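You operate a simulated robot arm through the tools that you are given. There is no shell and no other tool.

Carry out the task below with a simulated robot arm. There is one attempt and no reset: what you move stays moved.

Task
Clamp the silver block in the vice and brush the grit off it.
Fine: yellow brush, put back; leave the block clamped. Set down upright: yellow brush. What is to be rubbed or washed off counts as gone when no trace of it is left.

The check looks at the end state, three seconds after you hand in, the way a careful person would. Anything else that was tipped, shoved, dropped, spilled or broken makes it a failure.

Robot
A 7-joint arm with a two-finger parallel gripper, fixed in place. Base frame: the origin is on the floor under the middle of its stand, x ahead of it, y to its left, z up; the work surface is at about z = 0.88. Readings come in m, rad, newtons and seconds.
With the tool pointing down near the work surface it reaches from about 0.24 to 0.68 m from the base axis. Its first joint turns from -1.152 to 1.152 rad. Payload 2.4 kg.
The tool frame sits at the grasp point between the pads (the TCP): z along the fingers, y along the line on which they close. The tips reach 0.03 m beyond it. Largest opening 0.094 m; finger width 0.028, thickness 0.01; the body of the gripper, 0.05 by 0.096 m, starts 0.055 m behind the TCP.
Orientation is that of the tool frame in the base frame, as a unit quaternion [x, y, z, w]. With the fingers straight down and closing along the base's y, the tool's x points along the base's -x, its y along +y and its z along -z.

Tools
- The arm moves only by the tool play_rows. Its arguments are lists of equal length, an entry for each row: "dp": the shift along the tool's x, y, z in m, a list of three; "angular": the turn, a rotation vector about the tool's x, y, z in rad, a list of three; "gripper": the opening, from 0 (shut) to 1 (fully open). In form: {"dp": [[tx, ty, tz], ...], "angular": [[wx, wy, wz], ...], "gripper": [gripper, ...]}. A call has 1 to 20 rows; each row shifts and turns the commanded pose from where the row before left it, along the tool's axes as they then stand. A row lasts 0.2 s, in which the tool goes at most 0.05 m and 0.15 rad; a call with a longer step from one row to the next is refused whole, and so is a gripper value outside its range. A pose out of reach is approached as far as the arm can. The call stops where the force on the tool passes 40 N (or 10 N more than at its start, if that is more) or the arm is blocked; 0.2 s more then pass. Each finger travels about 0.153 m/s and halts on what it meets, pressing with about 23 N; the grip force reading is that of the motor and also rises with nothing between the fingers. The clock runs only during rows and for 0.2 s after the last one: add rows that do not move to give the fingers time. The reply holds the time, the measured pose of the TCP, the force on the tool along the base axes, the opening and the grip force, in the units named above and with some noise, with the torque about the TCP (base axes, N m) and any sound that the robot's microphone picked up.
- Cameras (640 x 400 px; columns grow to the right, rows downward): "scene" is fixed at [0.0499, 0.4871, 1.4421]; the picture's right is [-0.61, -0.80, 0.00], its down [-0.47, 0.35, -0.81] and it looks along [0.64, -0.49, -0.59] (base axes); focal length 316 px, centre (320, 200). "wrist" rides on the gripper at [0.076, 0.014, -0.103] in the tool frame; the picture's right is [-0.18, 0.98, 0.00], its down [-0.75, -0.14, -0.64] and it looks along [-0.63, -0.12, 0.77] (tool axes); focal length 243 px, centre (320, 200). There is no depth. A picture from a camera that has moved, and an enlarged one, comes with that camera's place and axes in the base frame and with its lens.
- camera(camera): a new picture of that camera. The clock stands still meanwhile.
- close_up(camera, box): a new picture of the part [left, top, right, bottom] of that camera's present view, enlarged. The clock stands still meanwhile.
- sign_off(): hands the job in; it is judged then, once.

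Places have to be worked out from the pictures, the camera data and where the tool is seen. Open the gripper and draw the arm clear of the work before you hand the job in, unless the task says otherwise.

The tools are called after "Call:" by a JSON object that holds its "name" and its "arguments". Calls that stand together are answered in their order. play_rows: Moves the arm, as the interface text tells. Its arguments: {"type":"object","properties":{"dp":{"type":"array"},"angular":{"type":"array"},"gripper":{"type":"array"}},"required":["dp","angular","gripper"]} The other tools are called the same way: camera (camera) takes a picture; close_up (camera, box) takes an enlarged picture of a part of a camera's view; sign_off () hands the job in.

At the start:

```text
t: 0.0
position: [0.3188, 0.162, 1.2378]
ee_rot: [-0.001, 1.0, 0.001, -0.001]
force: [-0.1, 0.3, 0.2]
moment: [0.0, 0.02, 0.03]
finger_gap: 0.0941
gripper_force: 0.1
```

scene: 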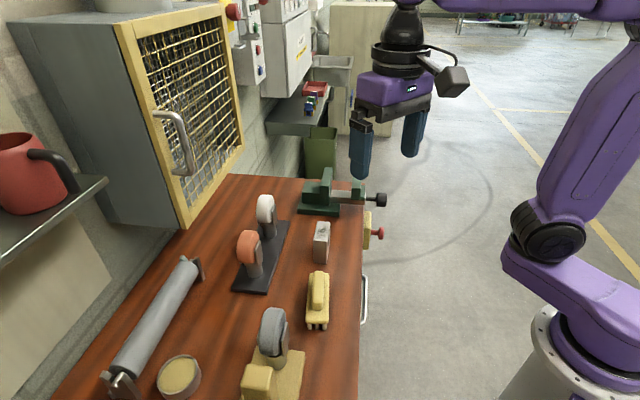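
wrist: 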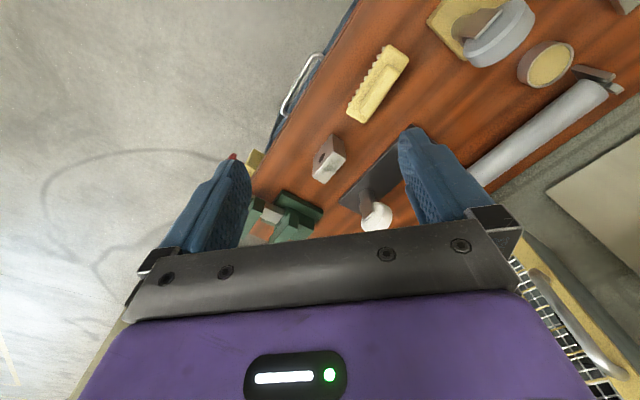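

I start by looking closely at the bench: vice, silver block, brush and the surrounding items.

Call:
{"name": "close_up", "arguments": {"camera": "scene", "box": [280, 150, 400, 250]}}

Call:
{"name": "close_up", "arguments": {"camera": "scene", "box": [220, 180, 380, 400]}}

Call:
{"name": "close_up", "arguments": {"camera": "wrist", "box": [220, 0, 520, 240]}}

```text
4.00 times, centred on (340, 200) of scene
camera zoom: at [0.0499, 0.4871, 1.4421], right [-0.61, -0.8, 0.0], down [-0.47, 0.35, -0.81], along [0.64, -0.49, -0.59], focal length 1265 px, centre (240, 200)
```

zoom: 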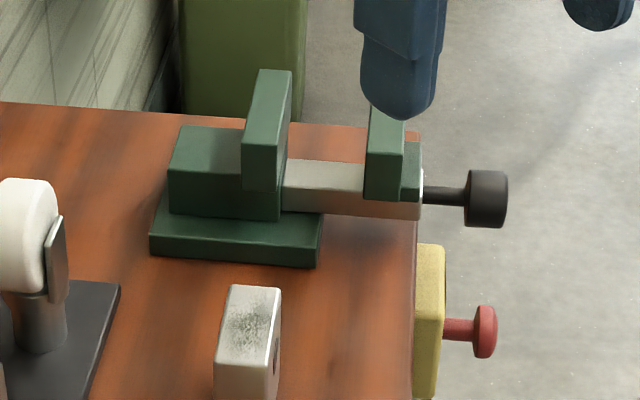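

```text
1.82 times, centred on (300, 290) of scene
camera zoom: at [0.0499, 0.4871, 1.4421], right [-0.61, -0.8, 0.0], down [-0.47, 0.35, -0.81], along [0.64, -0.49, -0.59], focal length 575 px, centre (356, 36)
```

zoom: 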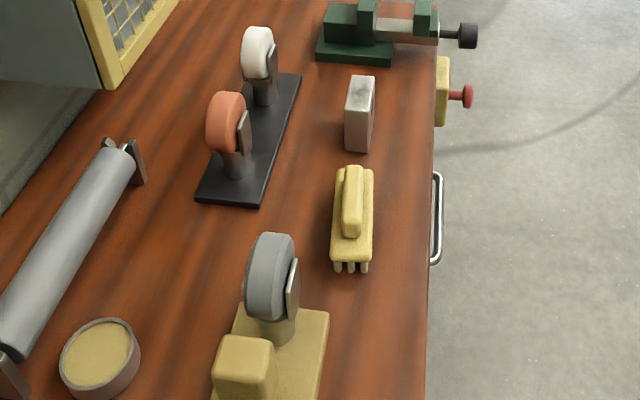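

```text
1.67 times, centred on (370, 120) of wrist
camera zoom: at [0.2412, 0.177, 1.3407], right [0.18, 0.98, 0.0], down [0.75, -0.14, 0.64], along [0.63, -0.12, -0.77], focal length 404 px, centre (237, 333)
```

zoom: 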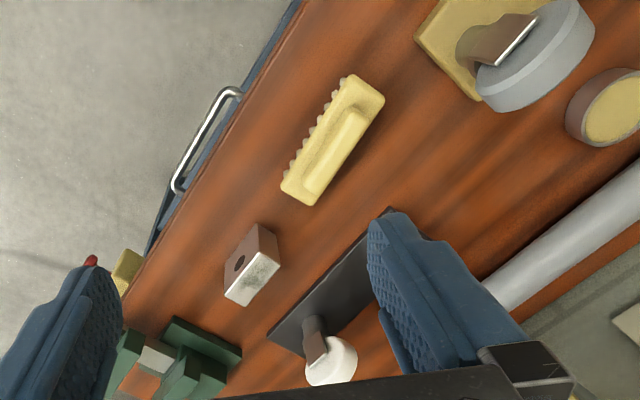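

Bench runs diagonally (its open edge faces the robot at about 45°). I zoom further on the vice, the red knob, the block and the brush to understand the mechanisms.

Call:
{"name": "close_up", "arguments": {"camera": "scene", "box": [295, 160, 395, 222]}}

Call:
{"name": "close_up", "arguments": {"camera": "scene", "box": [340, 190, 400, 260]}}

Call:
{"name": "close_up", "arguments": {"camera": "scene", "box": [290, 215, 350, 275]}}

Call:
{"name": "close_up", "arguments": {"camera": "scene", "box": [280, 260, 350, 340]}}

Call:
{"name": "close_up", "arguments": {"camera": "scene", "box": [220, 180, 300, 300]}}

Call:
{"name": "close_up", "arguments": {"camera": "scene", "box": [220, 300, 380, 400]}}

```text
6.40 times, centred on (345, 191) of scene
camera zoom: at [0.0499, 0.4871, 1.4421], right [-0.61, -0.8, 0.0], down [-0.47, 0.35, -0.81], along [0.64, -0.49, -0.59], focal length 2024 px, centre (160, 258)
```

zoom: 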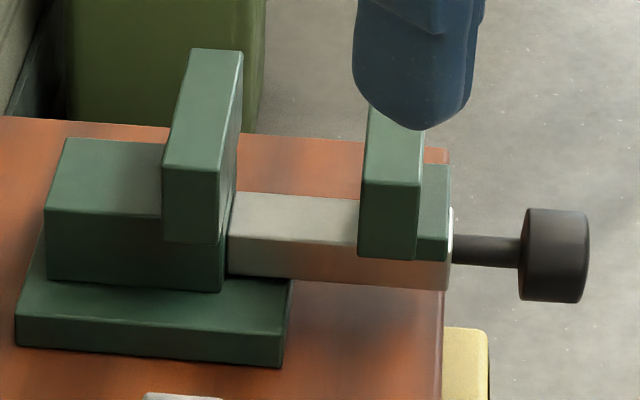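

```text
5.71 times, centred on (370, 225) of scene
camera zoom: at [0.0499, 0.4871, 1.4421], right [-0.61, -0.8, 0.0], down [-0.47, 0.35, -0.81], along [0.64, -0.49, -0.59], focal length 1807 px, centre (34, 57)
```

zoom: 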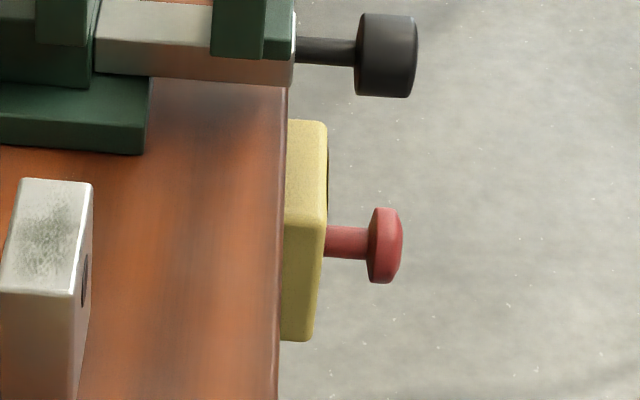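

```text
6.67 times, centred on (320, 245) of scene
camera zoom: at [0.0499, 0.4871, 1.4421], right [-0.61, -0.8, 0.0], down [-0.47, 0.35, -0.81], along [0.64, -0.49, -0.59], focal length 2109 px, centre (320, -100)
```

zoom: 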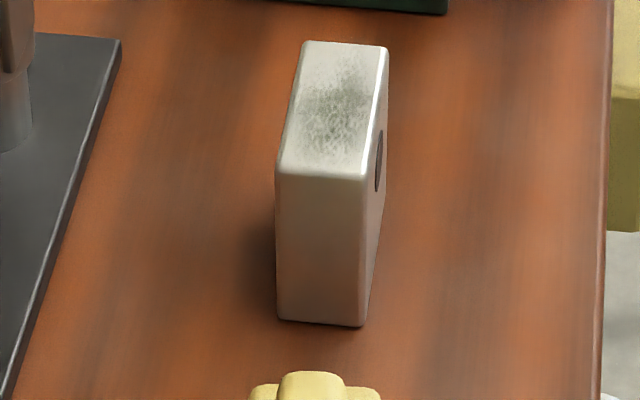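

```text
5.00 times, centred on (315, 300) of scene
camera zoom: at [0.0499, 0.4871, 1.4421], right [-0.61, -0.8, 0.0], down [-0.47, 0.35, -0.81], along [0.64, -0.49, -0.59], focal length 1582 px, centre (345, -300)
```

zoom: 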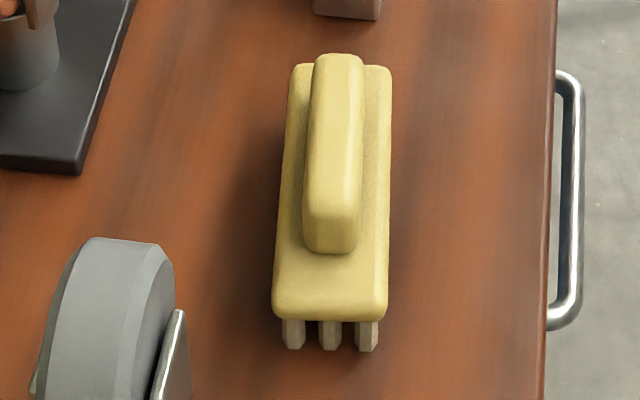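

```text
3.33 times, centred on (260, 240) of scene
camera zoom: at [0.0499, 0.4871, 1.4421], right [-0.61, -0.8, 0.0], down [-0.47, 0.35, -0.81], along [0.64, -0.49, -0.59], focal length 1054 px, centre (520, 67)
```

zoom: 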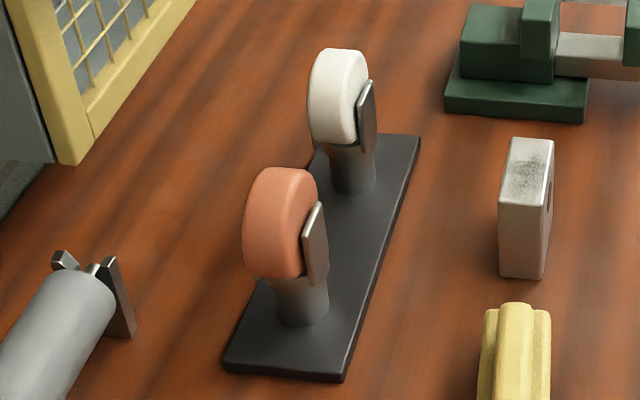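

```text
4.00 times, centred on (300, 350) of scene
camera zoom: at [0.0499, 0.4871, 1.4421], right [-0.61, -0.8, 0.0], down [-0.47, 0.35, -0.81], along [0.64, -0.49, -0.59], focal length 1265 px, centre (400, -400)
```

zoom: 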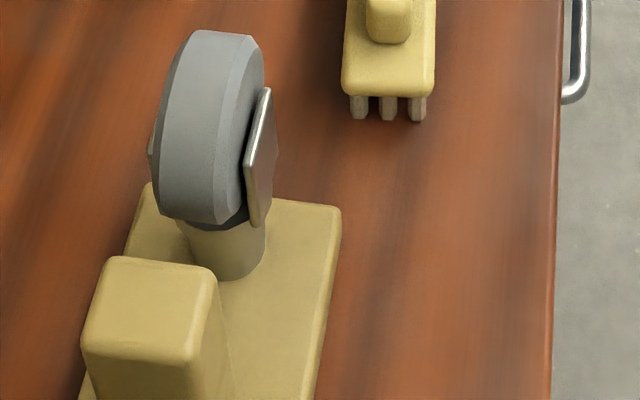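

The vice jaws open along the bench's depth axis; the block (about 3 cm thick, 7 cm tall) already has matching orientation. I move up toward the vice with the tool turned 45° to view it with the wrist camera.

Call:
{"name": "play_rows", "arguments": {"dp": [[-0.0133, -0.035, 0.0067], [-0.0133, -0.035, 0.0067], [-0.0133, -0.035, 0.0067], [-0.0133, -0.035, 0.0067], [-0.0133, -0.035, 0.0067], [-0.0133, -0.035, 0.0067], [0, 0, 0], [0, 0, 0], [0, 0, 0], [0, 0, 0], [0, 0, 0], [0, 0, 0], [0, 0, 0]], "angular": [[0, 0, 0], [0, 0, 0], [0, 0, 0], [0, 0, 0], [0, 0, 0], [0, 0, 0], [0, 0, -0.1309], [0, 0, -0.1309], [0, 0, -0.1309], [0, 0, -0.1309], [0, 0, -0.1309], [0, 0, -0.1309], [0, 0, 0]], "gripper": [1, 1, 1, 1, 1, 1, 1, 1, 1, 1, 1, 1, 1]}}

```text
t: 2.8
position: [0.3989, -0.0488, 1.198]
ee_rot: [-0.383, 0.924, 0.0, 0.0]
force: [-0.2, 0.7, -0.5]
moment: [-0.02, -0.02, -0.02]
finger_gap: 0.0938
gripper_force: 0.1
```

The tool is now turned as intended; I take the wrist and scene views of the vice.

Call:
{"name": "camera", "arguments": {"camera": "wrist"}}

Call:
{"name": "camera", "arguments": {"camera": "scene"}}

Call:
{"name": "close_up", "arguments": {"camera": "scene", "box": [290, 160, 400, 230]}}

```text
taken
camera wrist: at [0.3344, -0.0921, 1.3006], right [-0.57, 0.82, 0.0], down [0.63, 0.43, 0.64], along [0.53, 0.36, -0.77], focal length 243 px, centre (320, 200)
```

wrist: 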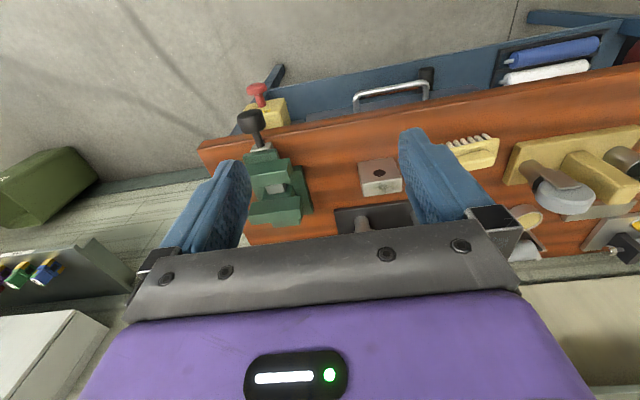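

```text
taken
```

scene: 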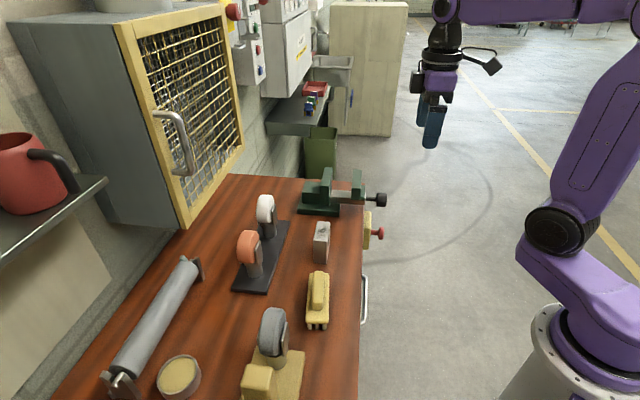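

```text
5.71 times, centred on (345, 195) of scene
camera zoom: at [0.0499, 0.4871, 1.4421], right [-0.61, -0.8, 0.0], down [-0.47, 0.35, -0.81], along [0.64, -0.49, -0.59], focal length 1807 px, centre (177, 229)
```

zoom: 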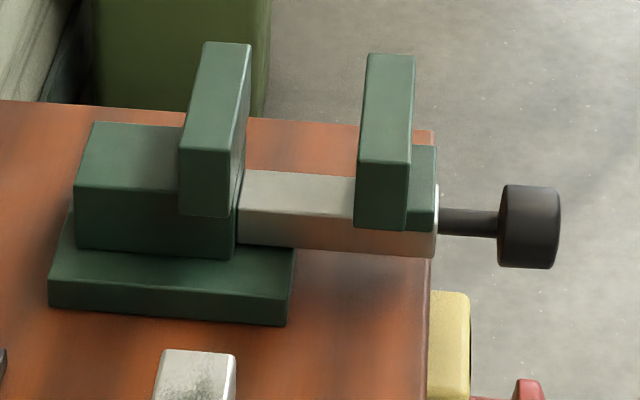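

The jaws are now fully visible. I zoom in the wrist view for the vice, block and brush.

Call:
{"name": "close_up", "arguments": {"camera": "wrist", "box": [200, 70, 420, 250]}}

Call:
{"name": "close_up", "arguments": {"camera": "wrist", "box": [225, 75, 325, 235]}}

Call:
{"name": "close_up", "arguments": {"camera": "wrist", "box": [340, 60, 640, 260]}}

```text
2.22 times, centred on (310, 160) of wrist
camera zoom: at [0.3344, -0.0921, 1.3006], right [-0.57, 0.82, 0.0], down [0.63, 0.43, 0.64], along [0.53, 0.36, -0.77], focal length 539 px, centre (342, 289)
```

zoom: 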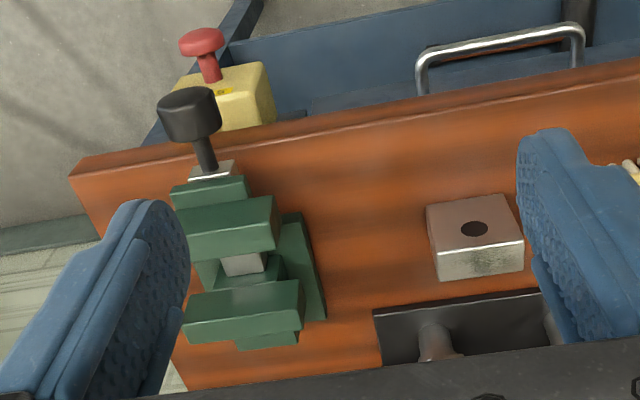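

```text
2.50 times, centred on (275, 155) of wrist
camera zoom: at [0.3344, -0.0921, 1.3006], right [-0.57, 0.82, 0.0], down [0.63, 0.43, 0.64], along [0.53, 0.36, -0.77], focal length 606 px, centre (432, 312)
```

zoom: 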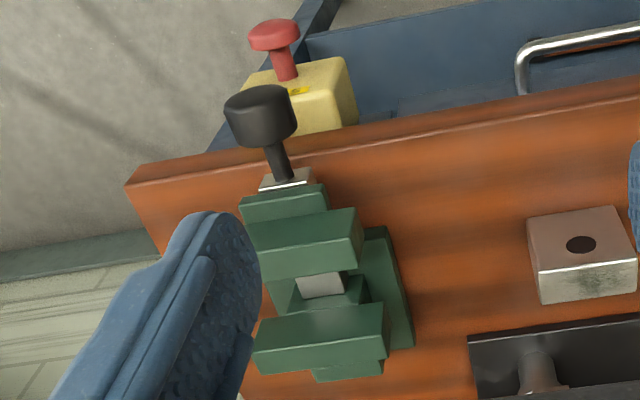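

```text
2.00 times, centred on (490, 160) of wrist
camera zoom: at [0.3344, -0.0921, 1.3006], right [-0.57, 0.82, 0.0], down [0.63, 0.43, 0.64], along [0.53, 0.36, -0.77], focal length 485 px, centre (-20, 280)
```

zoom: 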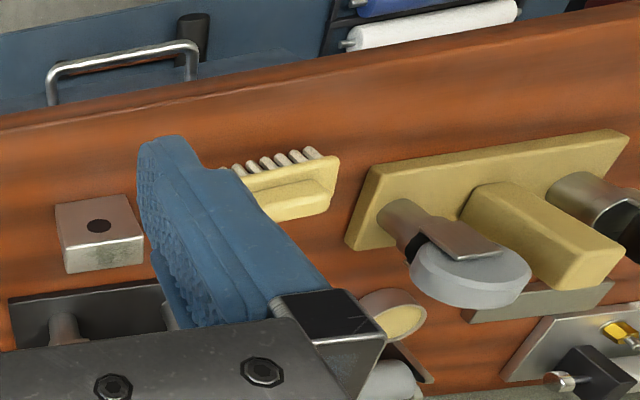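

I zoom more tightly on the vice to triangulate the jaw faces.

Call:
{"name": "close_up", "arguments": {"camera": "wrist", "box": [230, 135, 310, 230]}}

Call:
{"name": "close_up", "arguments": {"camera": "wrist", "box": [225, 75, 305, 160]}}

Call:
{"name": "close_up", "arguments": {"camera": "scene", "box": [345, 170, 400, 250]}}

```text
4.21 times, centred on (270, 182) of wrist
camera zoom: at [0.3344, -0.0921, 1.3006], right [-0.57, 0.82, 0.0], down [0.63, 0.43, 0.64], along [0.53, 0.36, -0.77], focal length 1022 px, centre (530, 274)
```

zoom: 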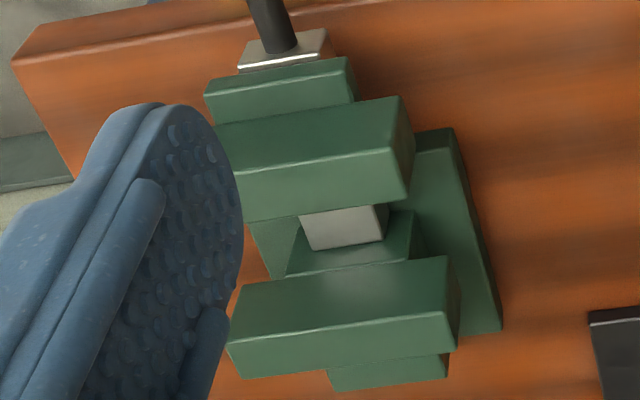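

```text
4.71 times, centred on (265, 118) of wrist
camera zoom: at [0.3344, -0.0921, 1.3006], right [-0.57, 0.82, 0.0], down [0.63, 0.43, 0.64], along [0.53, 0.36, -0.77], focal length 1142 px, centre (579, 588)
```

zoom: 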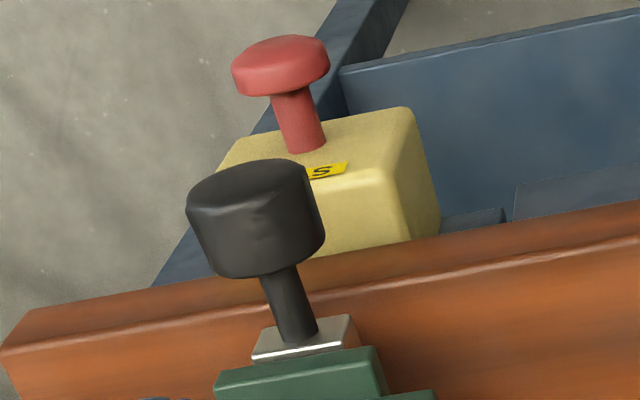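

```text
5.00 times, centred on (372, 210) of scene
camera zoom: at [0.0499, 0.4871, 1.4421], right [-0.61, -0.8, 0.0], down [-0.47, 0.35, -0.81], along [0.64, -0.49, -0.59], focal length 1582 px, centre (58, 150)
```

zoom: 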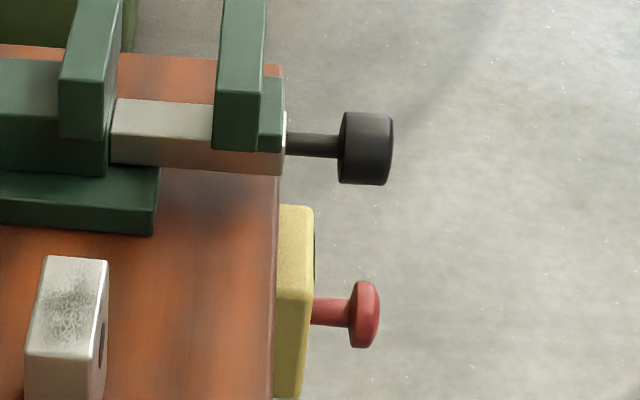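

Triangulated: block top centre near (0.486, 0.151, 0.95), jaw gap about 6 cm with jaw tops near z 0.98. I hover above the block to refine its position.

Call:
{"name": "play_rows", "arguments": {"dp": [[-0.0253, 0.00995, 0.01725], [-0.0253, 0.00995, 0.01725], [-0.0253, 0.00995, 0.01725], [-0.0253, 0.00995, 0.01725], [-0.0253, 0.00995, 0.01725], [-0.0253, 0.00995, 0.01725], [-0.0253, 0.00995, 0.01725], [-0.0253, 0.00995, 0.01725], [0, 0, 0]], "angular": [[0, 0, 0], [0, 0, 0], [0, 0, 0], [0, 0, 0], [0, 0, 0], [0, 0, 0], [0, 0, 0], [0, 0, 0], [0, 0, 0]], "gripper": [1, 1, 1, 1, 1, 1, 1, 1, 1]}}

Call:
{"name": "camera", "arguments": {"camera": "wrist"}}

Call:
{"name": "camera", "arguments": {"camera": "scene"}}

```text
t: 4.8
position: [0.4856, 0.1514, 1.0622]
ee_rot: [-0.383, 0.924, 0.0, -0.001]
force: [-0.3, -0.1, 0.4]
moment: [-0.01, 0.02, -0.01]
finger_gap: 0.094
gripper_force: 0.0
```

```text
taken
camera wrist: at [0.4212, 0.1084, 1.1651], right [-0.56, 0.83, 0.0], down [0.63, 0.43, 0.64], along [0.53, 0.36, -0.77], focal length 243 px, centre (320, 200)
```

wrist: 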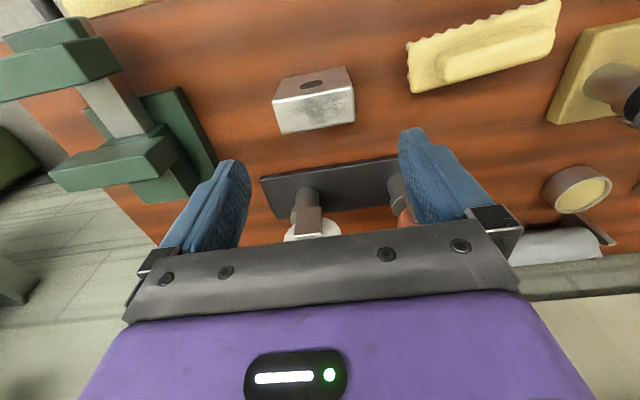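

```text
taken
```

scene: 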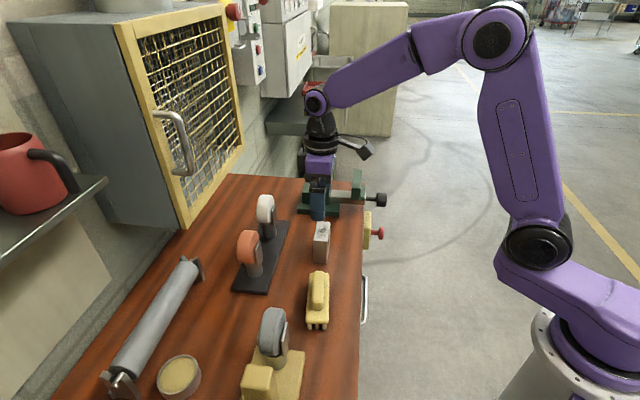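

The block lies between the fingers as planned; I zoom to refine its edges, plus the brush and vice from this nearer viewpoint.

Call:
{"name": "close_up", "arguments": {"camera": "wrist", "box": [250, 50, 378, 146]}}

Call:
{"name": "close_up", "arguments": {"camera": "wrist", "box": [380, 0, 580, 125]}}

Call:
{"name": "close_up", "arguments": {"camera": "wrist", "box": [0, 0, 230, 220]}}

```text
4.17 times, centred on (314, 98) of wrist
camera zoom: at [0.4212, 0.1084, 1.1651], right [-0.56, 0.83, 0.0], down [0.63, 0.43, 0.64], along [0.53, 0.36, -0.77], focal length 1011 px, centre (345, 625)
```

zoom: 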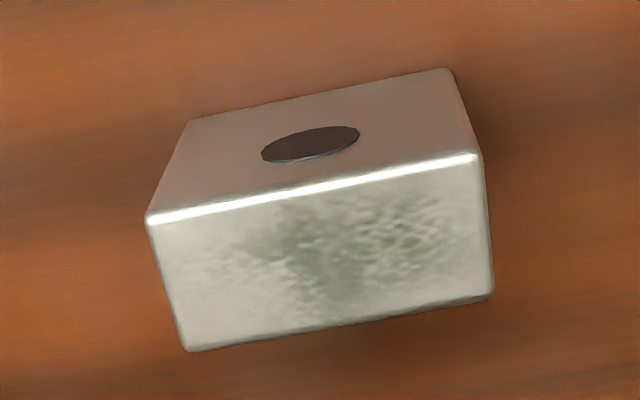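

```text
3.20 times, centred on (480, 62) of wrist
camera zoom: at [0.4212, 0.1084, 1.1651], right [-0.56, 0.83, 0.0], down [0.63, 0.43, 0.64], along [0.53, 0.36, -0.77], focal length 776 px, centre (-192, 640)
```

zoom: 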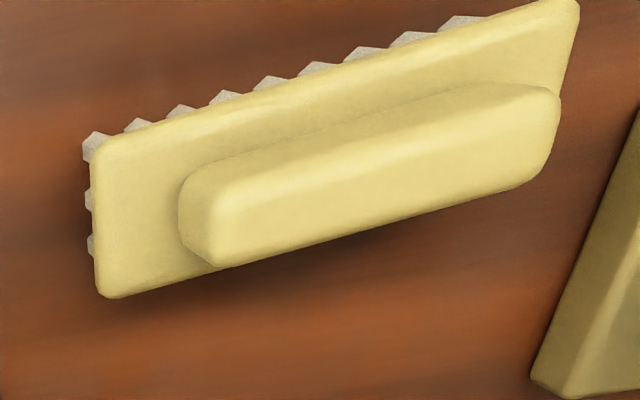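

```text
1.82 times, centred on (115, 110) of wrist
camera zoom: at [0.4212, 0.1084, 1.1651], right [-0.56, 0.83, 0.0], down [0.63, 0.43, 0.64], along [0.53, 0.36, -0.77], focal length 441 px, centre (693, 364)
```

zoom: 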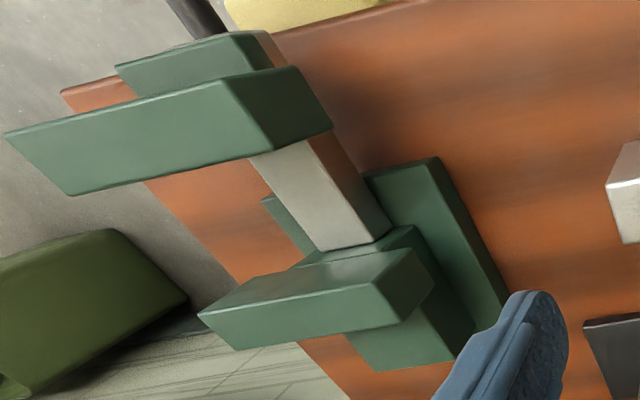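

Refined block: centre s≈0.239, w≈0.451 in the bench axes (tool is within 3 mm), about 69×30×70 mm. I descend with small correction and close on its long sides.

Call:
{"name": "play_rows", "arguments": {"dp": [[0, -0.003, 0.0], [0, 0, 0.0275], [0, 0, 0.0275], [0, 0, 0.0275], [0, 0, 0.0275], [0, 0, 0.0275], [0, 0, 0], [0, 0, 0]], "angular": [[0, 0, 0], [0, 0, 0], [0, 0, 0], [0, 0, 0], [0, 0, 0], [0, 0, 0], [0, 0, 0], [0, 0, 0]], "gripper": [1, 1, 1, 1, 1, 1, 1, 1]}}

Call:
{"name": "camera", "arguments": {"camera": "wrist"}}

Call:
{"name": "close_up", "arguments": {"camera": "scene", "box": [270, 160, 390, 290]}}

```text
t: 6.6
position: [0.4846, 0.1489, 0.9233]
ee_rot: [-0.383, 0.924, 0.0, 0.0]
force: [0.1, -0.2, 0.4]
moment: [0.0, 0.0, 0.01]
finger_gap: 0.0941
gripper_force: 0.1
```

```text
taken
camera wrist: at [0.4216, 0.1051, 1.0257], right [-0.56, 0.83, 0.0], down [0.63, 0.43, 0.64], along [0.53, 0.36, -0.77], focal length 243 px, centre (320, 200)
```

wrist: 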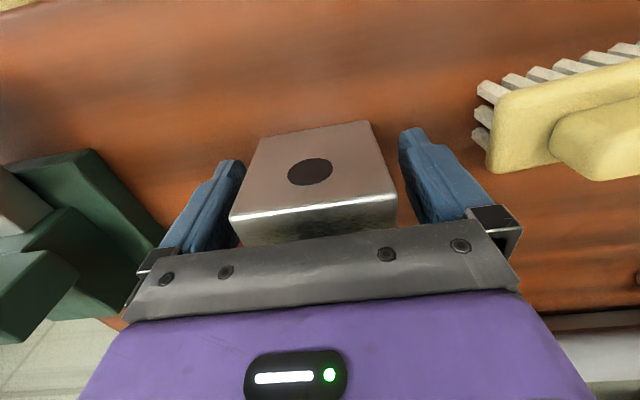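

```text
3.08 times, centred on (330, 225) of scene
camera zoom: at [0.0499, 0.4871, 1.4421], right [-0.61, -0.8, 0.0], down [-0.47, 0.35, -0.81], along [0.64, -0.49, -0.59], focal length 973 px, centre (289, 123)
```

zoom: 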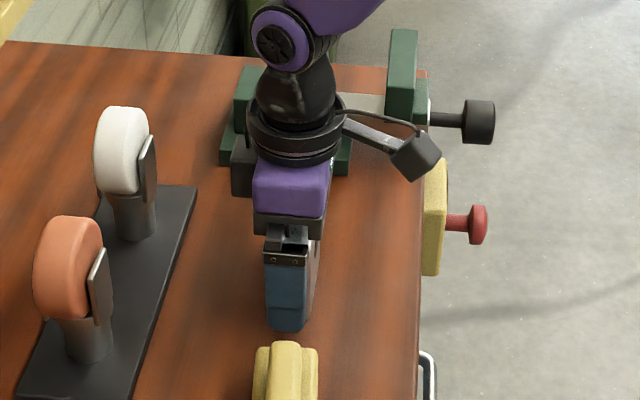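

Fingers straddle the block cleanly. I shift 3 mm toward the wall to centre on it and close gently.

Call:
{"name": "play_rows", "arguments": {"dp": [[-0.003, 0, 0], [0, 0, 0], [0, 0, 0], [0, 0, 0], [0, 0, 0], [0, 0, 0], [0, 0, 0]], "angular": [[0, 0, 0], [0, 0, 0], [0, 0, 0], [0, 0, 0], [0, 0, 0], [0, 0, 0], [0, 0, 0]], "gripper": [0.95, 0.88, 0.82, 0.77, 0.7, 0.4, 0.0]}}

```text
t: 8.2
position: [0.4875, 0.1504, 0.9237]
ee_rot: [-0.382, 0.924, -0.001, 0.0]
force: [0.7, -1.4, 1.3]
moment: [-0.04, -0.02, -0.01]
finger_gap: 0.0746
gripper_force: 23.8
```

Gripped at 75 mm opening with 24 N. I lift a bit and check the load.

Call:
{"name": "play_rows", "arguments": {"dp": [[0, 0, -0.005], [0, 0, -0.01], [0, 0, -0.015], [0, 0, -0.02], [0, 0, 0], [0, 0, 0]], "angular": [[0, 0, 0], [0, 0, 0], [0, 0, 0], [0, 0, 0], [0, 0, 0], [0, 0, 0]], "gripper": [0, 0, 0, 0, 0, 0]}}

Call:
{"name": "camera", "arguments": {"camera": "wrist"}}

Call:
{"name": "close_up", "arguments": {"camera": "scene", "box": [270, 160, 390, 290]}}

```text
t: 9.6
position: [0.4874, 0.1504, 0.9722]
ee_rot: [-0.383, 0.924, 0.0, 0.0]
force: [0.4, 0.2, -3.2]
moment: [0.03, -0.04, -0.01]
finger_gap: 0.0743
gripper_force: 23.3
```

```text
taken
camera wrist: at [0.4232, 0.1072, 1.0753], right [-0.56, 0.83, 0.0], down [0.63, 0.43, 0.64], along [0.53, 0.36, -0.77], focal length 243 px, centre (320, 200)
```

wrist: 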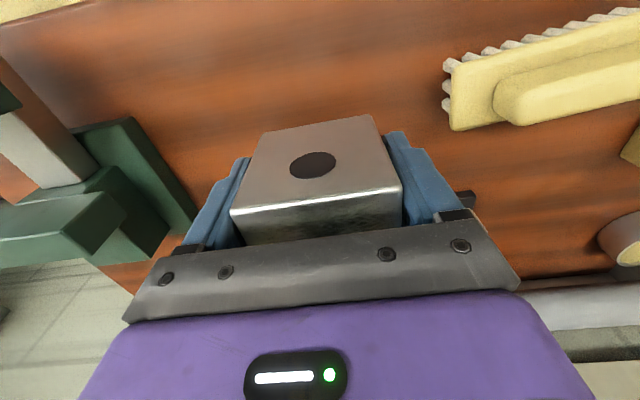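

```text
3.08 times, centred on (330, 225) of scene
camera zoom: at [0.0499, 0.4872, 1.4421], right [-0.61, -0.8, 0.0], down [-0.47, 0.35, -0.81], along [0.64, -0.49, -0.59], focal length 973 px, centre (289, 123)
```

zoom: 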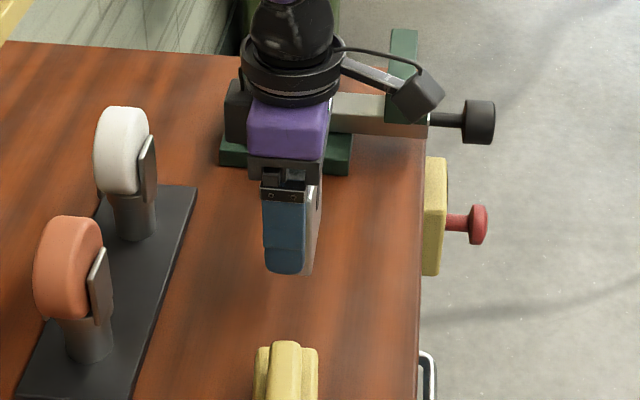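

Block held, weighing about 3 N. I raise it above the jaw tops and carry it along the bench to over the vice gap.

Call:
{"name": "play_rows", "arguments": {"dp": [[0, 0, -0.018], [0, 0, -0.03], [0, 0, -0.03], [0, 0, -0.03], [0, -0.0125, 0], [0.003, -0.0246, 0], [0.003, -0.0246, 0], [0.003, -0.0246, 0], [0.003, -0.0246, 0], [0.003, -0.0246, 0], [0.003, -0.0246, 0], [0.003, -0.0246, 0], [0.003, -0.012, 0], [0, 0, 0], [0, 0, 0]], "angular": [[0, 0, 0], [0, 0, 0], [0, 0, 0], [0, 0, 0], [0, 0, 0], [0, 0, 0], [0, 0, 0], [0, 0, 0], [0, 0, 0], [0, 0, 0], [0, 0, 0], [0, 0, 0], [0, 0, 0], [0, 0, 0], [0, 0, 0]], "gripper": [0, 0, 0, 0, 0, 0, 0, 0, 0, 0, 0, 0, 0, 0, 0]}}

Call:
{"name": "camera", "arguments": {"camera": "wrist"}}

Call:
{"name": "close_up", "arguments": {"camera": "scene", "box": [280, 130, 400, 230]}}

```text
t: 12.8
position: [0.6107, -0.0047, 1.0814]
ee_rot: [-0.383, 0.924, 0.0, 0.0]
force: [-0.4, 0.3, -2.8]
moment: [0.02, 0.0, 0.01]
finger_gap: 0.0743
gripper_force: 22.8
```

```text
taken
camera wrist: at [0.546, -0.0488, 1.1836], right [-0.56, 0.83, 0.0], down [0.63, 0.43, 0.64], along [0.53, 0.36, -0.77], focal length 243 px, centre (320, 200)
```

wrist: 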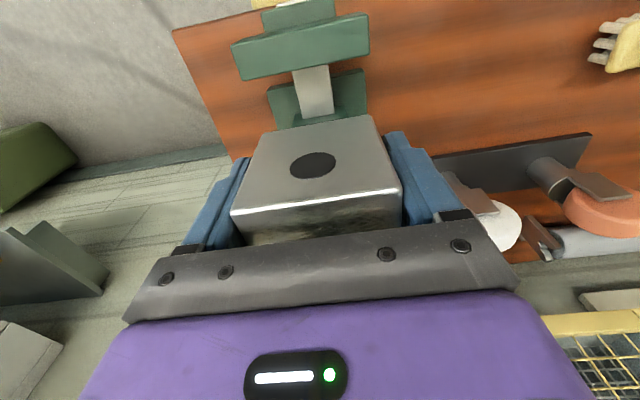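

```text
4.00 times, centred on (340, 180) of scene
camera zoom: at [0.05, 0.4871, 1.4421], right [-0.61, -0.8, 0.0], down [-0.47, 0.35, -0.81], along [0.64, -0.49, -0.59], focal length 1265 px, centre (240, 280)
```

zoom: 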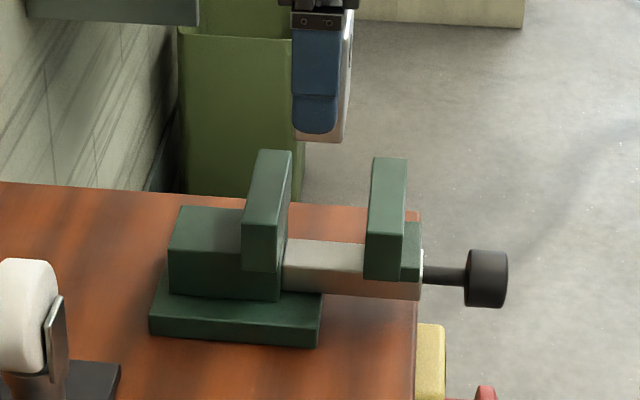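

Block is over the gap (about 7–10 mm off the fixed jaw side, more on the moving side). I lower it partway and check clearance.

Call:
{"name": "play_rows", "arguments": {"dp": [[0, 0, 0.015], [0, 0, 0.02], [0, 0, 0.02], [0, 0, 0.015], [0, 0, 0.01], [0, 0, 0]], "angular": [[0, 0, 0], [0, 0, 0], [0, 0, 0], [0, 0, 0], [0, 0, 0], [0, 0, 0]], "gripper": [0, 0, 0, 0, 0, 0]}}

Call:
{"name": "camera", "arguments": {"camera": "wrist"}}

Call:
{"name": "close_up", "arguments": {"camera": "scene", "box": [280, 140, 400, 230]}}

```text
t: 14.2
position: [0.6109, -0.0053, 1.0012]
ee_rot: [-0.382, 0.924, 0.0, 0.0]
force: [0.1, 0.3, -4.8]
moment: [0.03, 0.0, -0.02]
finger_gap: 0.0743
gripper_force: 22.7
```

```text
taken
camera wrist: at [0.5464, -0.0488, 1.1034], right [-0.56, 0.83, 0.0], down [0.63, 0.43, 0.64], along [0.53, 0.36, -0.77], focal length 243 px, centre (320, 200)
```

wrist: 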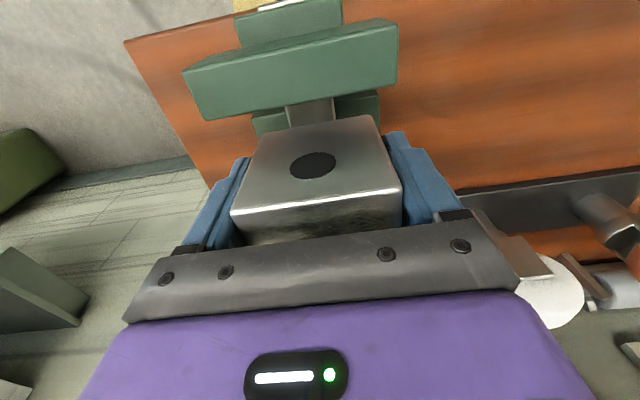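

```text
4.44 times, centred on (340, 185) of scene
camera zoom: at [0.05, 0.4871, 1.4421], right [-0.61, -0.8, 0.0], down [-0.47, 0.35, -0.81], along [0.64, -0.49, -0.59], focal length 1406 px, centre (231, 267)
```

zoom: 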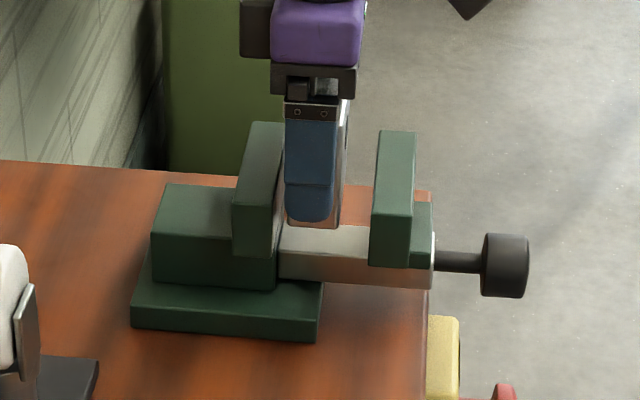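

The block is inside the gap with visible clearance on both sides. I continue down slowly until it touches the vice bar.

Call:
{"name": "play_rows", "arguments": {"dp": [[0, 0, 0.008], [0, 0, 0.008], [0, 0, 0.006], [0, 0, 0.004], [0, 0, 0.003], [0, 0, 0]], "angular": [[0, 0, 0], [0, 0, 0], [0, 0, 0], [0, 0, 0], [0, 0, 0], [0, 0, 0]], "gripper": [0, 0, 0, 0, 0, 0]}}

Call:
{"name": "close_up", "arguments": {"camera": "scene", "box": [280, 140, 400, 230]}}

```text
t: 15.6
position: [0.6092, -0.0041, 0.9724]
ee_rot: [-0.383, 0.924, 0.0, 0.0]
force: [-0.1, 0.2, -3.6]
moment: [0.05, 0.0, 0.0]
finger_gap: 0.0741
gripper_force: 22.9
```

```text
4.44 times, centred on (340, 185) of scene
camera zoom: at [0.05, 0.4871, 1.4421], right [-0.61, -0.8, 0.0], down [-0.47, 0.35, -0.81], along [0.64, -0.49, -0.59], focal length 1406 px, centre (231, 267)
```

zoom: 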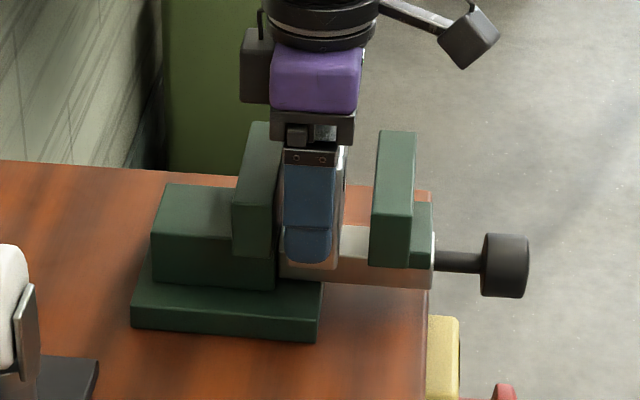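

No contact yet at block bottom ≈0.929. I continue in 2 mm steps.

Call:
{"name": "play_rows", "arguments": {"dp": [[0, 0, 0.002], [0, 0, 0.002], [0, 0, 0.002], [0, 0, 0]], "angular": [[0, 0, 0], [0, 0, 0], [0, 0, 0], [0, 0, 0]], "gripper": [0, 0, 0, 0]}}

```text
t: 16.6
position: [0.6104, -0.0028, 0.9676]
ee_rot: [-0.383, 0.924, 0.0, 0.003]
force: [-2.2, -1.4, 20.5]
moment: [0.2, 0.12, -0.03]
finger_gap: 0.0744
gripper_force: 22.8
```

Contact with the bar at TCP z≈0.968 (20 N). I back off slightly to relieve force, then open the fingers gently.

Call:
{"name": "play_rows", "arguments": {"dp": [[0, 0, -0.0012], [0, 0, 0], [0, 0, 0], [0, 0, 0], [0, 0, 0], [0, 0, 0]], "angular": [[0, 0, 0], [0, 0, 0], [0, 0, 0], [0, 0, 0], [0, 0, 0], [0, 0, 0]], "gripper": [0, 0, 0.8, 0.85, 0.92, 1.0]}}

Call:
{"name": "close_up", "arguments": {"camera": "scene", "box": [280, 140, 400, 230]}}

Call:
{"name": "camera", "arguments": {"camera": "wrist"}}

```text
t: 18.0
position: [0.61, -0.0042, 0.9664]
ee_rot: [-0.383, 0.924, 0.0, 0.0]
force: [-0.3, 0.4, 0.7]
moment: [-0.01, 0.0, 0.01]
finger_gap: 0.0938
gripper_force: 0.0
```

```text
4.44 times, centred on (340, 185) of scene
camera zoom: at [0.0499, 0.4871, 1.4421], right [-0.61, -0.8, 0.0], down [-0.47, 0.35, -0.81], along [0.64, -0.49, -0.59], focal length 1406 px, centre (231, 267)
```

zoom: 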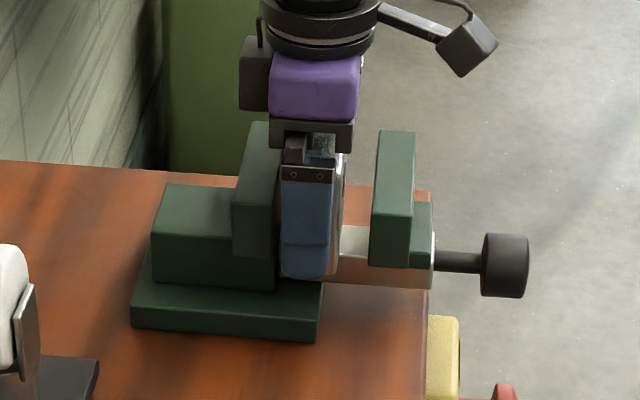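

```text
taken
camera wrist: at [0.5452, -0.0475, 1.0691], right [-0.56, 0.83, 0.0], down [0.63, 0.43, 0.64], along [0.53, 0.36, -0.77], focal length 243 px, centre (320, 200)
```

wrist: 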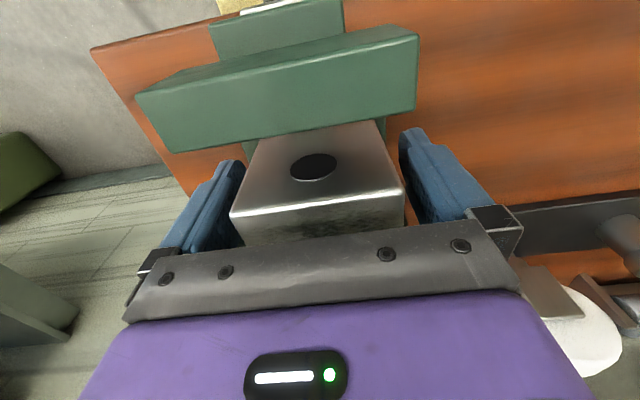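

The block is released and standing on the bar. I lift straight up and look at the result.

Call:
{"name": "play_rows", "arguments": {"dp": [[0, 0, -0.01], [0, 0, -0.02], [0, 0, -0.03], [0, 0, -0.04], [0, 0, -0.04], [0, 0, 0]], "angular": [[0, 0, 0], [0, 0, 0], [0, 0, 0], [0, 0, 0], [0, 0, 0], [0, 0, 0]], "gripper": [1, 1, 1, 1, 1, 1]}}

Call:
{"name": "close_up", "arguments": {"camera": "scene", "box": [280, 140, 400, 230]}}

Call:
{"name": "camera", "arguments": {"camera": "wrist"}}

```text
t: 19.4
position: [0.6125, -0.0047, 1.1061]
ee_rot: [-0.382, 0.924, 0.0, 0.0]
force: [-0.4, 0.7, 0.4]
moment: [0.01, 0.0, -0.01]
finger_gap: 0.0941
gripper_force: 0.0
```

```text
4.44 times, centred on (340, 185) of scene
camera zoom: at [0.0499, 0.4871, 1.4421], right [-0.61, -0.8, 0.0], down [-0.47, 0.35, -0.81], along [0.64, -0.49, -0.59], focal length 1406 px, centre (231, 267)
```

zoom: 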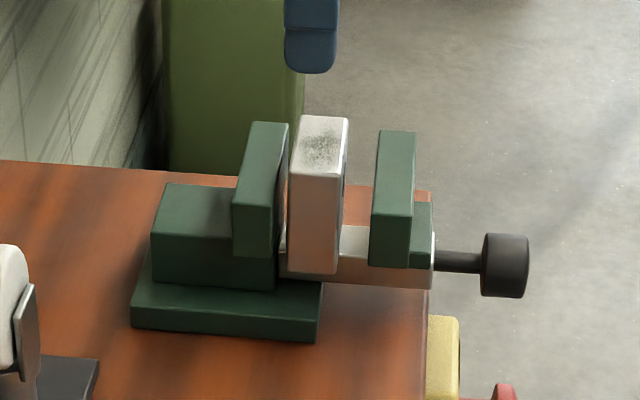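

```text
taken
camera wrist: at [0.5481, -0.0482, 1.2076], right [-0.56, 0.83, 0.0], down [0.63, 0.43, 0.64], along [0.53, 0.36, -0.77], focal length 243 px, centre (320, 200)
```

wrist: 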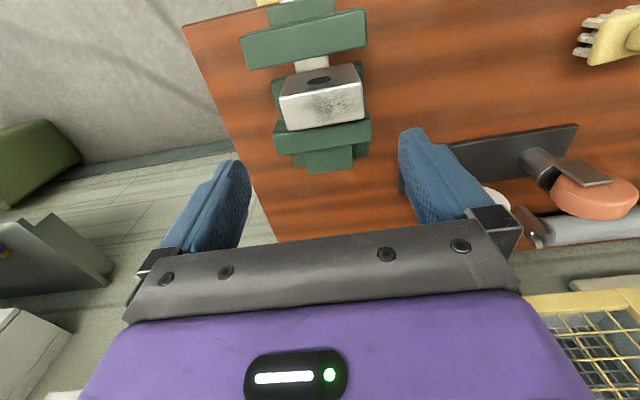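

The block stands upright between the jaws with the grit on top. Next, the knob: I estimate its axis at s≈0.4385, z≈0.91, w 0.293–0.325; I move above it to look.

Call:
{"name": "play_rows", "arguments": {"dp": [[0.0201, 0, 0], [0.0201, 0, 0], [0.0201, 0, 0], [0.0201, 0, 0], [0.0201, 0, 0], [0.0203, -0.002, 0], [0, 0, 0]], "angular": [[0, 0, 0], [0, 0, 0], [0, 0, 0], [0, 0, 0], [0, 0, 0], [0, 0, 0], [0, 0, 0]], "gripper": [1, 1, 1, 1, 1, 1, 1]}}

Call:
{"name": "camera", "arguments": {"camera": "wrist"}}

Call:
{"name": "close_up", "arguments": {"camera": "wrist", "box": [240, 60, 400, 220]}}

Call:
{"name": "close_up", "arguments": {"camera": "scene", "box": [300, 140, 420, 230]}}

```text
t: 21.0
position: [0.5268, -0.0896, 1.1063]
ee_rot: [-0.383, 0.924, 0.001, 0.0]
force: [-0.4, -0.2, -0.1]
moment: [0.02, -0.02, -0.03]
finger_gap: 0.0943
gripper_force: 0.0
```

```text
taken
camera wrist: at [0.4632, -0.1332, 1.2084], right [-0.56, 0.83, 0.0], down [0.63, 0.43, 0.64], along [0.53, 0.36, -0.77], focal length 243 px, centre (320, 200)
```

wrist: 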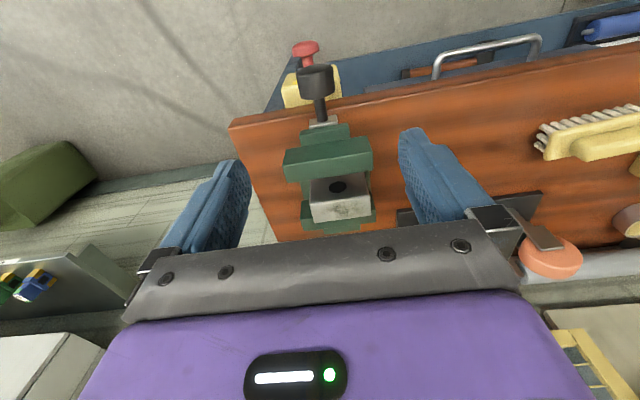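

```text
2.50 times, centred on (320, 140) of wrist
camera zoom: at [0.4632, -0.1332, 1.2084], right [-0.56, 0.83, 0.0], down [0.63, 0.43, 0.64], along [0.53, 0.36, -0.77], focal length 606 px, centre (320, 350)
```

zoom: 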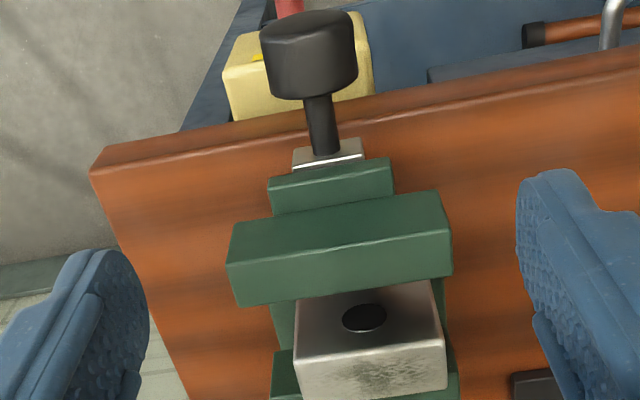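

```text
4.44 times, centred on (360, 185) of scene
camera zoom: at [0.0499, 0.4871, 1.4421], right [-0.61, -0.8, 0.0], down [-0.47, 0.35, -0.81], along [0.64, -0.49, -0.59], focal length 1406 px, centre (142, 267)
```

zoom: 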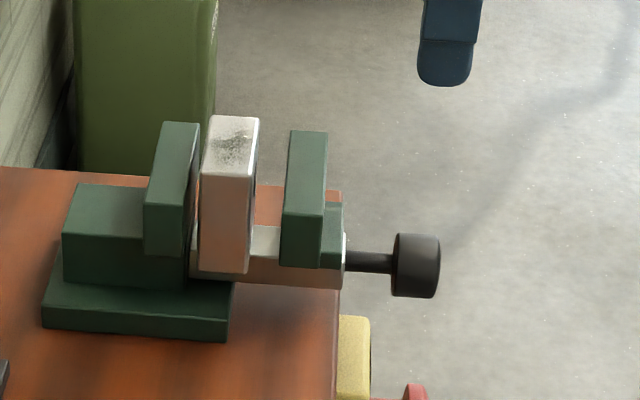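

Knob centre measured at s≈0.4395, w≈0.310, z≈0.91 with the tool almost above it. I descend with open fingers to straddle it.

Call:
{"name": "play_rows", "arguments": {"dp": [[0, -0.0036, 0.02], [0, 0, 0.025], [0, 0, 0.03], [0, 0, 0.03], [0, 0, 0.03], [0, 0, 0.03], [0, 0, 0.02], [0, 0, 0.009], [0, 0, 0]], "angular": [[0, 0, 0], [0, 0, 0], [0, 0, 0], [0, 0, 0], [0, 0, 0], [0, 0, 0], [0, 0, 0], [0, 0, 0], [0, 0, 0]], "gripper": [1, 1, 1, 1, 1, 1, 1, 1, 1]}}

Call:
{"name": "camera", "arguments": {"camera": "wrist"}}

Call:
{"name": "close_up", "arguments": {"camera": "scene", "box": [300, 140, 420, 230]}}

```text
t: 23.0
position: [0.5277, -0.0933, 0.9139]
ee_rot: [-0.382, 0.924, 0.0, 0.0]
force: [0.0, 0.3, -0.5]
moment: [0.01, -0.03, -0.03]
finger_gap: 0.0941
gripper_force: 0.0
```

```text
taken
camera wrist: at [0.464, -0.1356, 1.017], right [-0.56, 0.83, 0.0], down [0.63, 0.43, 0.64], along [0.53, 0.36, -0.77], focal length 243 px, centre (320, 200)
```

wrist: 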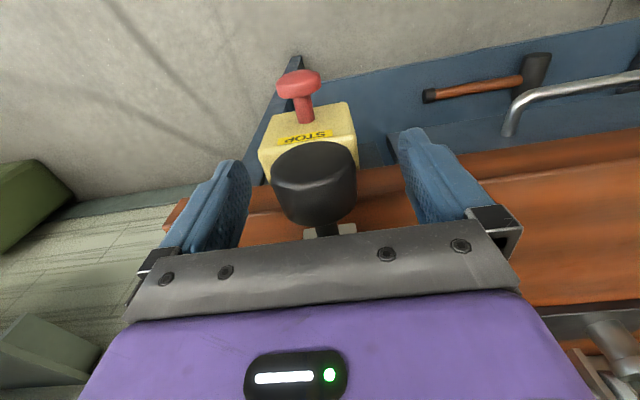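

```text
4.44 times, centred on (360, 185) of scene
camera zoom: at [0.0499, 0.4871, 1.4421], right [-0.61, -0.8, 0.0], down [-0.47, 0.35, -0.81], along [0.64, -0.49, -0.59], focal length 1406 px, centre (142, 267)
```

zoom: 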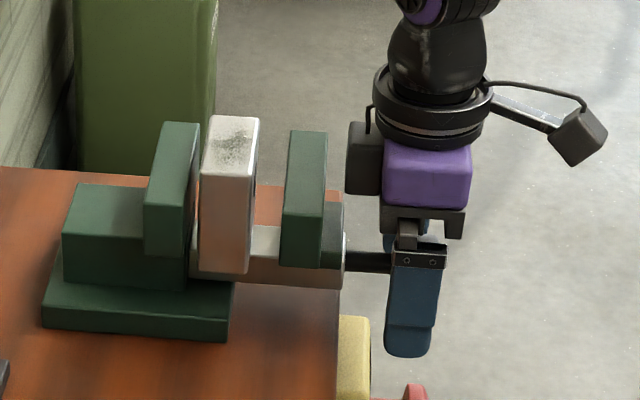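

The yellow box reads "STOP", so I avoid it. The fingers straddle the knob; I close onto it gently.

Call:
{"name": "play_rows", "arguments": {"dp": [[0, 0, 0], [0, 0, 0], [0, 0, 0], [0, 0, 0], [0, 0, 0], [0, 0, 0]], "angular": [[0, 0, 0], [0, 0, 0], [0, 0, 0], [0, 0, 0], [0, 0, 0], [0, 0, 0]], "gripper": [0.8, 0.65, 0.52, 0.45, 0.2, 0.0]}}

```text
t: 24.4
position: [0.5299, -0.0933, 0.9148]
ee_rot: [-0.382, 0.924, -0.001, 0.002]
force: [11.6, -8.5, -5.5]
moment: [0.27, -0.29, 0.18]
finger_gap: 0.0467
gripper_force: 45.1
```

Knob gripped at 47 mm; there is about 14 N sideways, so I shift 2 mm to relieve it, then test-push the knob toward the vice by a few millimetres.

Call:
{"name": "play_rows", "arguments": {"dp": [[0, -0.002, 0.0], [0, 0, 0], [-0.002, 0, 0], [-0.002, 0, 0], [0, 0, 0]], "angular": [[0, 0, 0], [0, 0, 0], [0, 0, 0], [0, 0, 0], [0, 0, 0]], "gripper": [0, 0, 0, 0, 0]}}

Call:
{"name": "close_up", "arguments": {"camera": "scene", "box": [300, 140, 420, 230]}}

```text
t: 25.2
position: [0.5291, -0.0935, 0.9143]
ee_rot: [-0.382, 0.924, 0.002, -0.003]
force: [-6.3, 1.7, 8.4]
moment: [0.03, 0.01, -0.08]
finger_gap: 0.0468
gripper_force: 45.4
stopped in row 4: the force on the tool passed its limit at 44 N (the readings are from after the stop); the commanded pose is now the measured one
```

```text
4.44 times, centred on (360, 185) of scene
camera zoom: at [0.0495, 0.4872, 1.4421], right [-0.61, -0.8, 0.0], down [-0.47, 0.35, -0.81], along [0.64, -0.49, -0.59], focal length 1406 px, centre (142, 267)
```

zoom: 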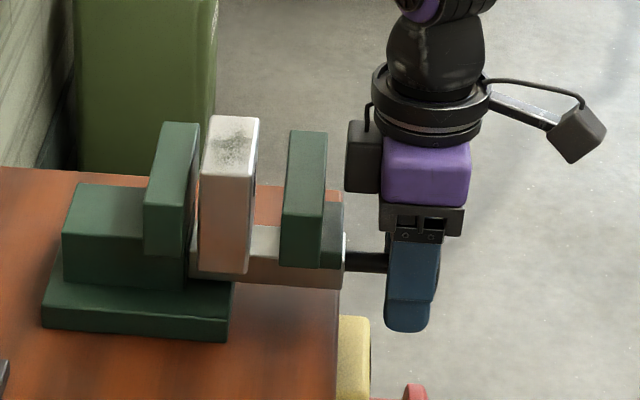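

A straight push of 44 N gives no motion, so this is a screw, not a slide. I test a small clockwise turn about the knob's axis.

Call:
{"name": "play_rows", "arguments": {"dp": [[0, 0, 0], [0, 0, 0], [0, 0, 0], [0, 0, 0]], "angular": [[-0.08, 0, 0], [-0.08, 0, 0], [-0.08, 0, 0], [0, 0, 0]], "gripper": [0, 0, 0, 0]}}

Call:
{"name": "close_up", "arguments": {"camera": "scene", "box": [300, 140, 420, 230]}}

```text
t: 26.2
position: [0.5291, -0.0922, 0.9141]
ee_rot: [-0.38, 0.917, 0.113, -0.048]
force: [-9.6, 1.2, 26.7]
moment: [-0.78, 0.84, 0.19]
finger_gap: 0.0467
gripper_force: 44.8
```

```text
4.44 times, centred on (360, 185) of scene
camera zoom: at [0.0492, 0.4873, 1.4421], right [-0.61, -0.8, 0.0], down [-0.47, 0.35, -0.81], along [0.65, -0.49, -0.59], focal length 1406 px, centre (142, 267)
```

zoom: 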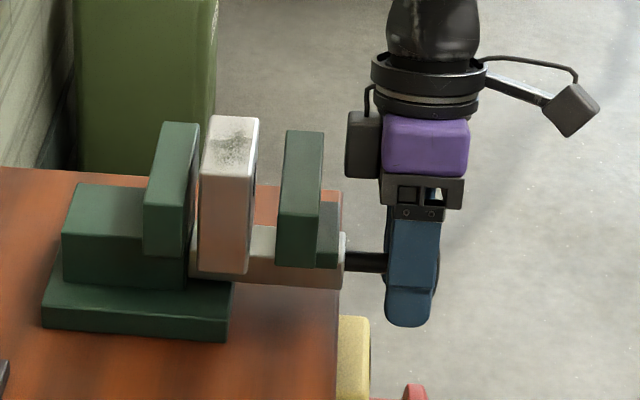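

The jaw visibly advanced a couple of millimetres for 0.24 rad, and the knob stays in place, so clockwise closes it. There is 27 N vertical load, so I relieve it by a small upward shift before turning more.

Call:
{"name": "play_rows", "arguments": {"dp": [[0, 0, -0.0015], [0, 0, 0]], "angular": [[0, 0, 0], [0, 0, 0]], "gripper": [0, 0]}}

```text
t: 26.8
position: [0.5295, -0.0937, 0.9144]
ee_rot: [-0.379, 0.917, 0.112, -0.048]
force: [-5.2, 1.3, -0.9]
moment: [0.32, -0.34, 0.21]
finger_gap: 0.0468
gripper_force: 45.4
```

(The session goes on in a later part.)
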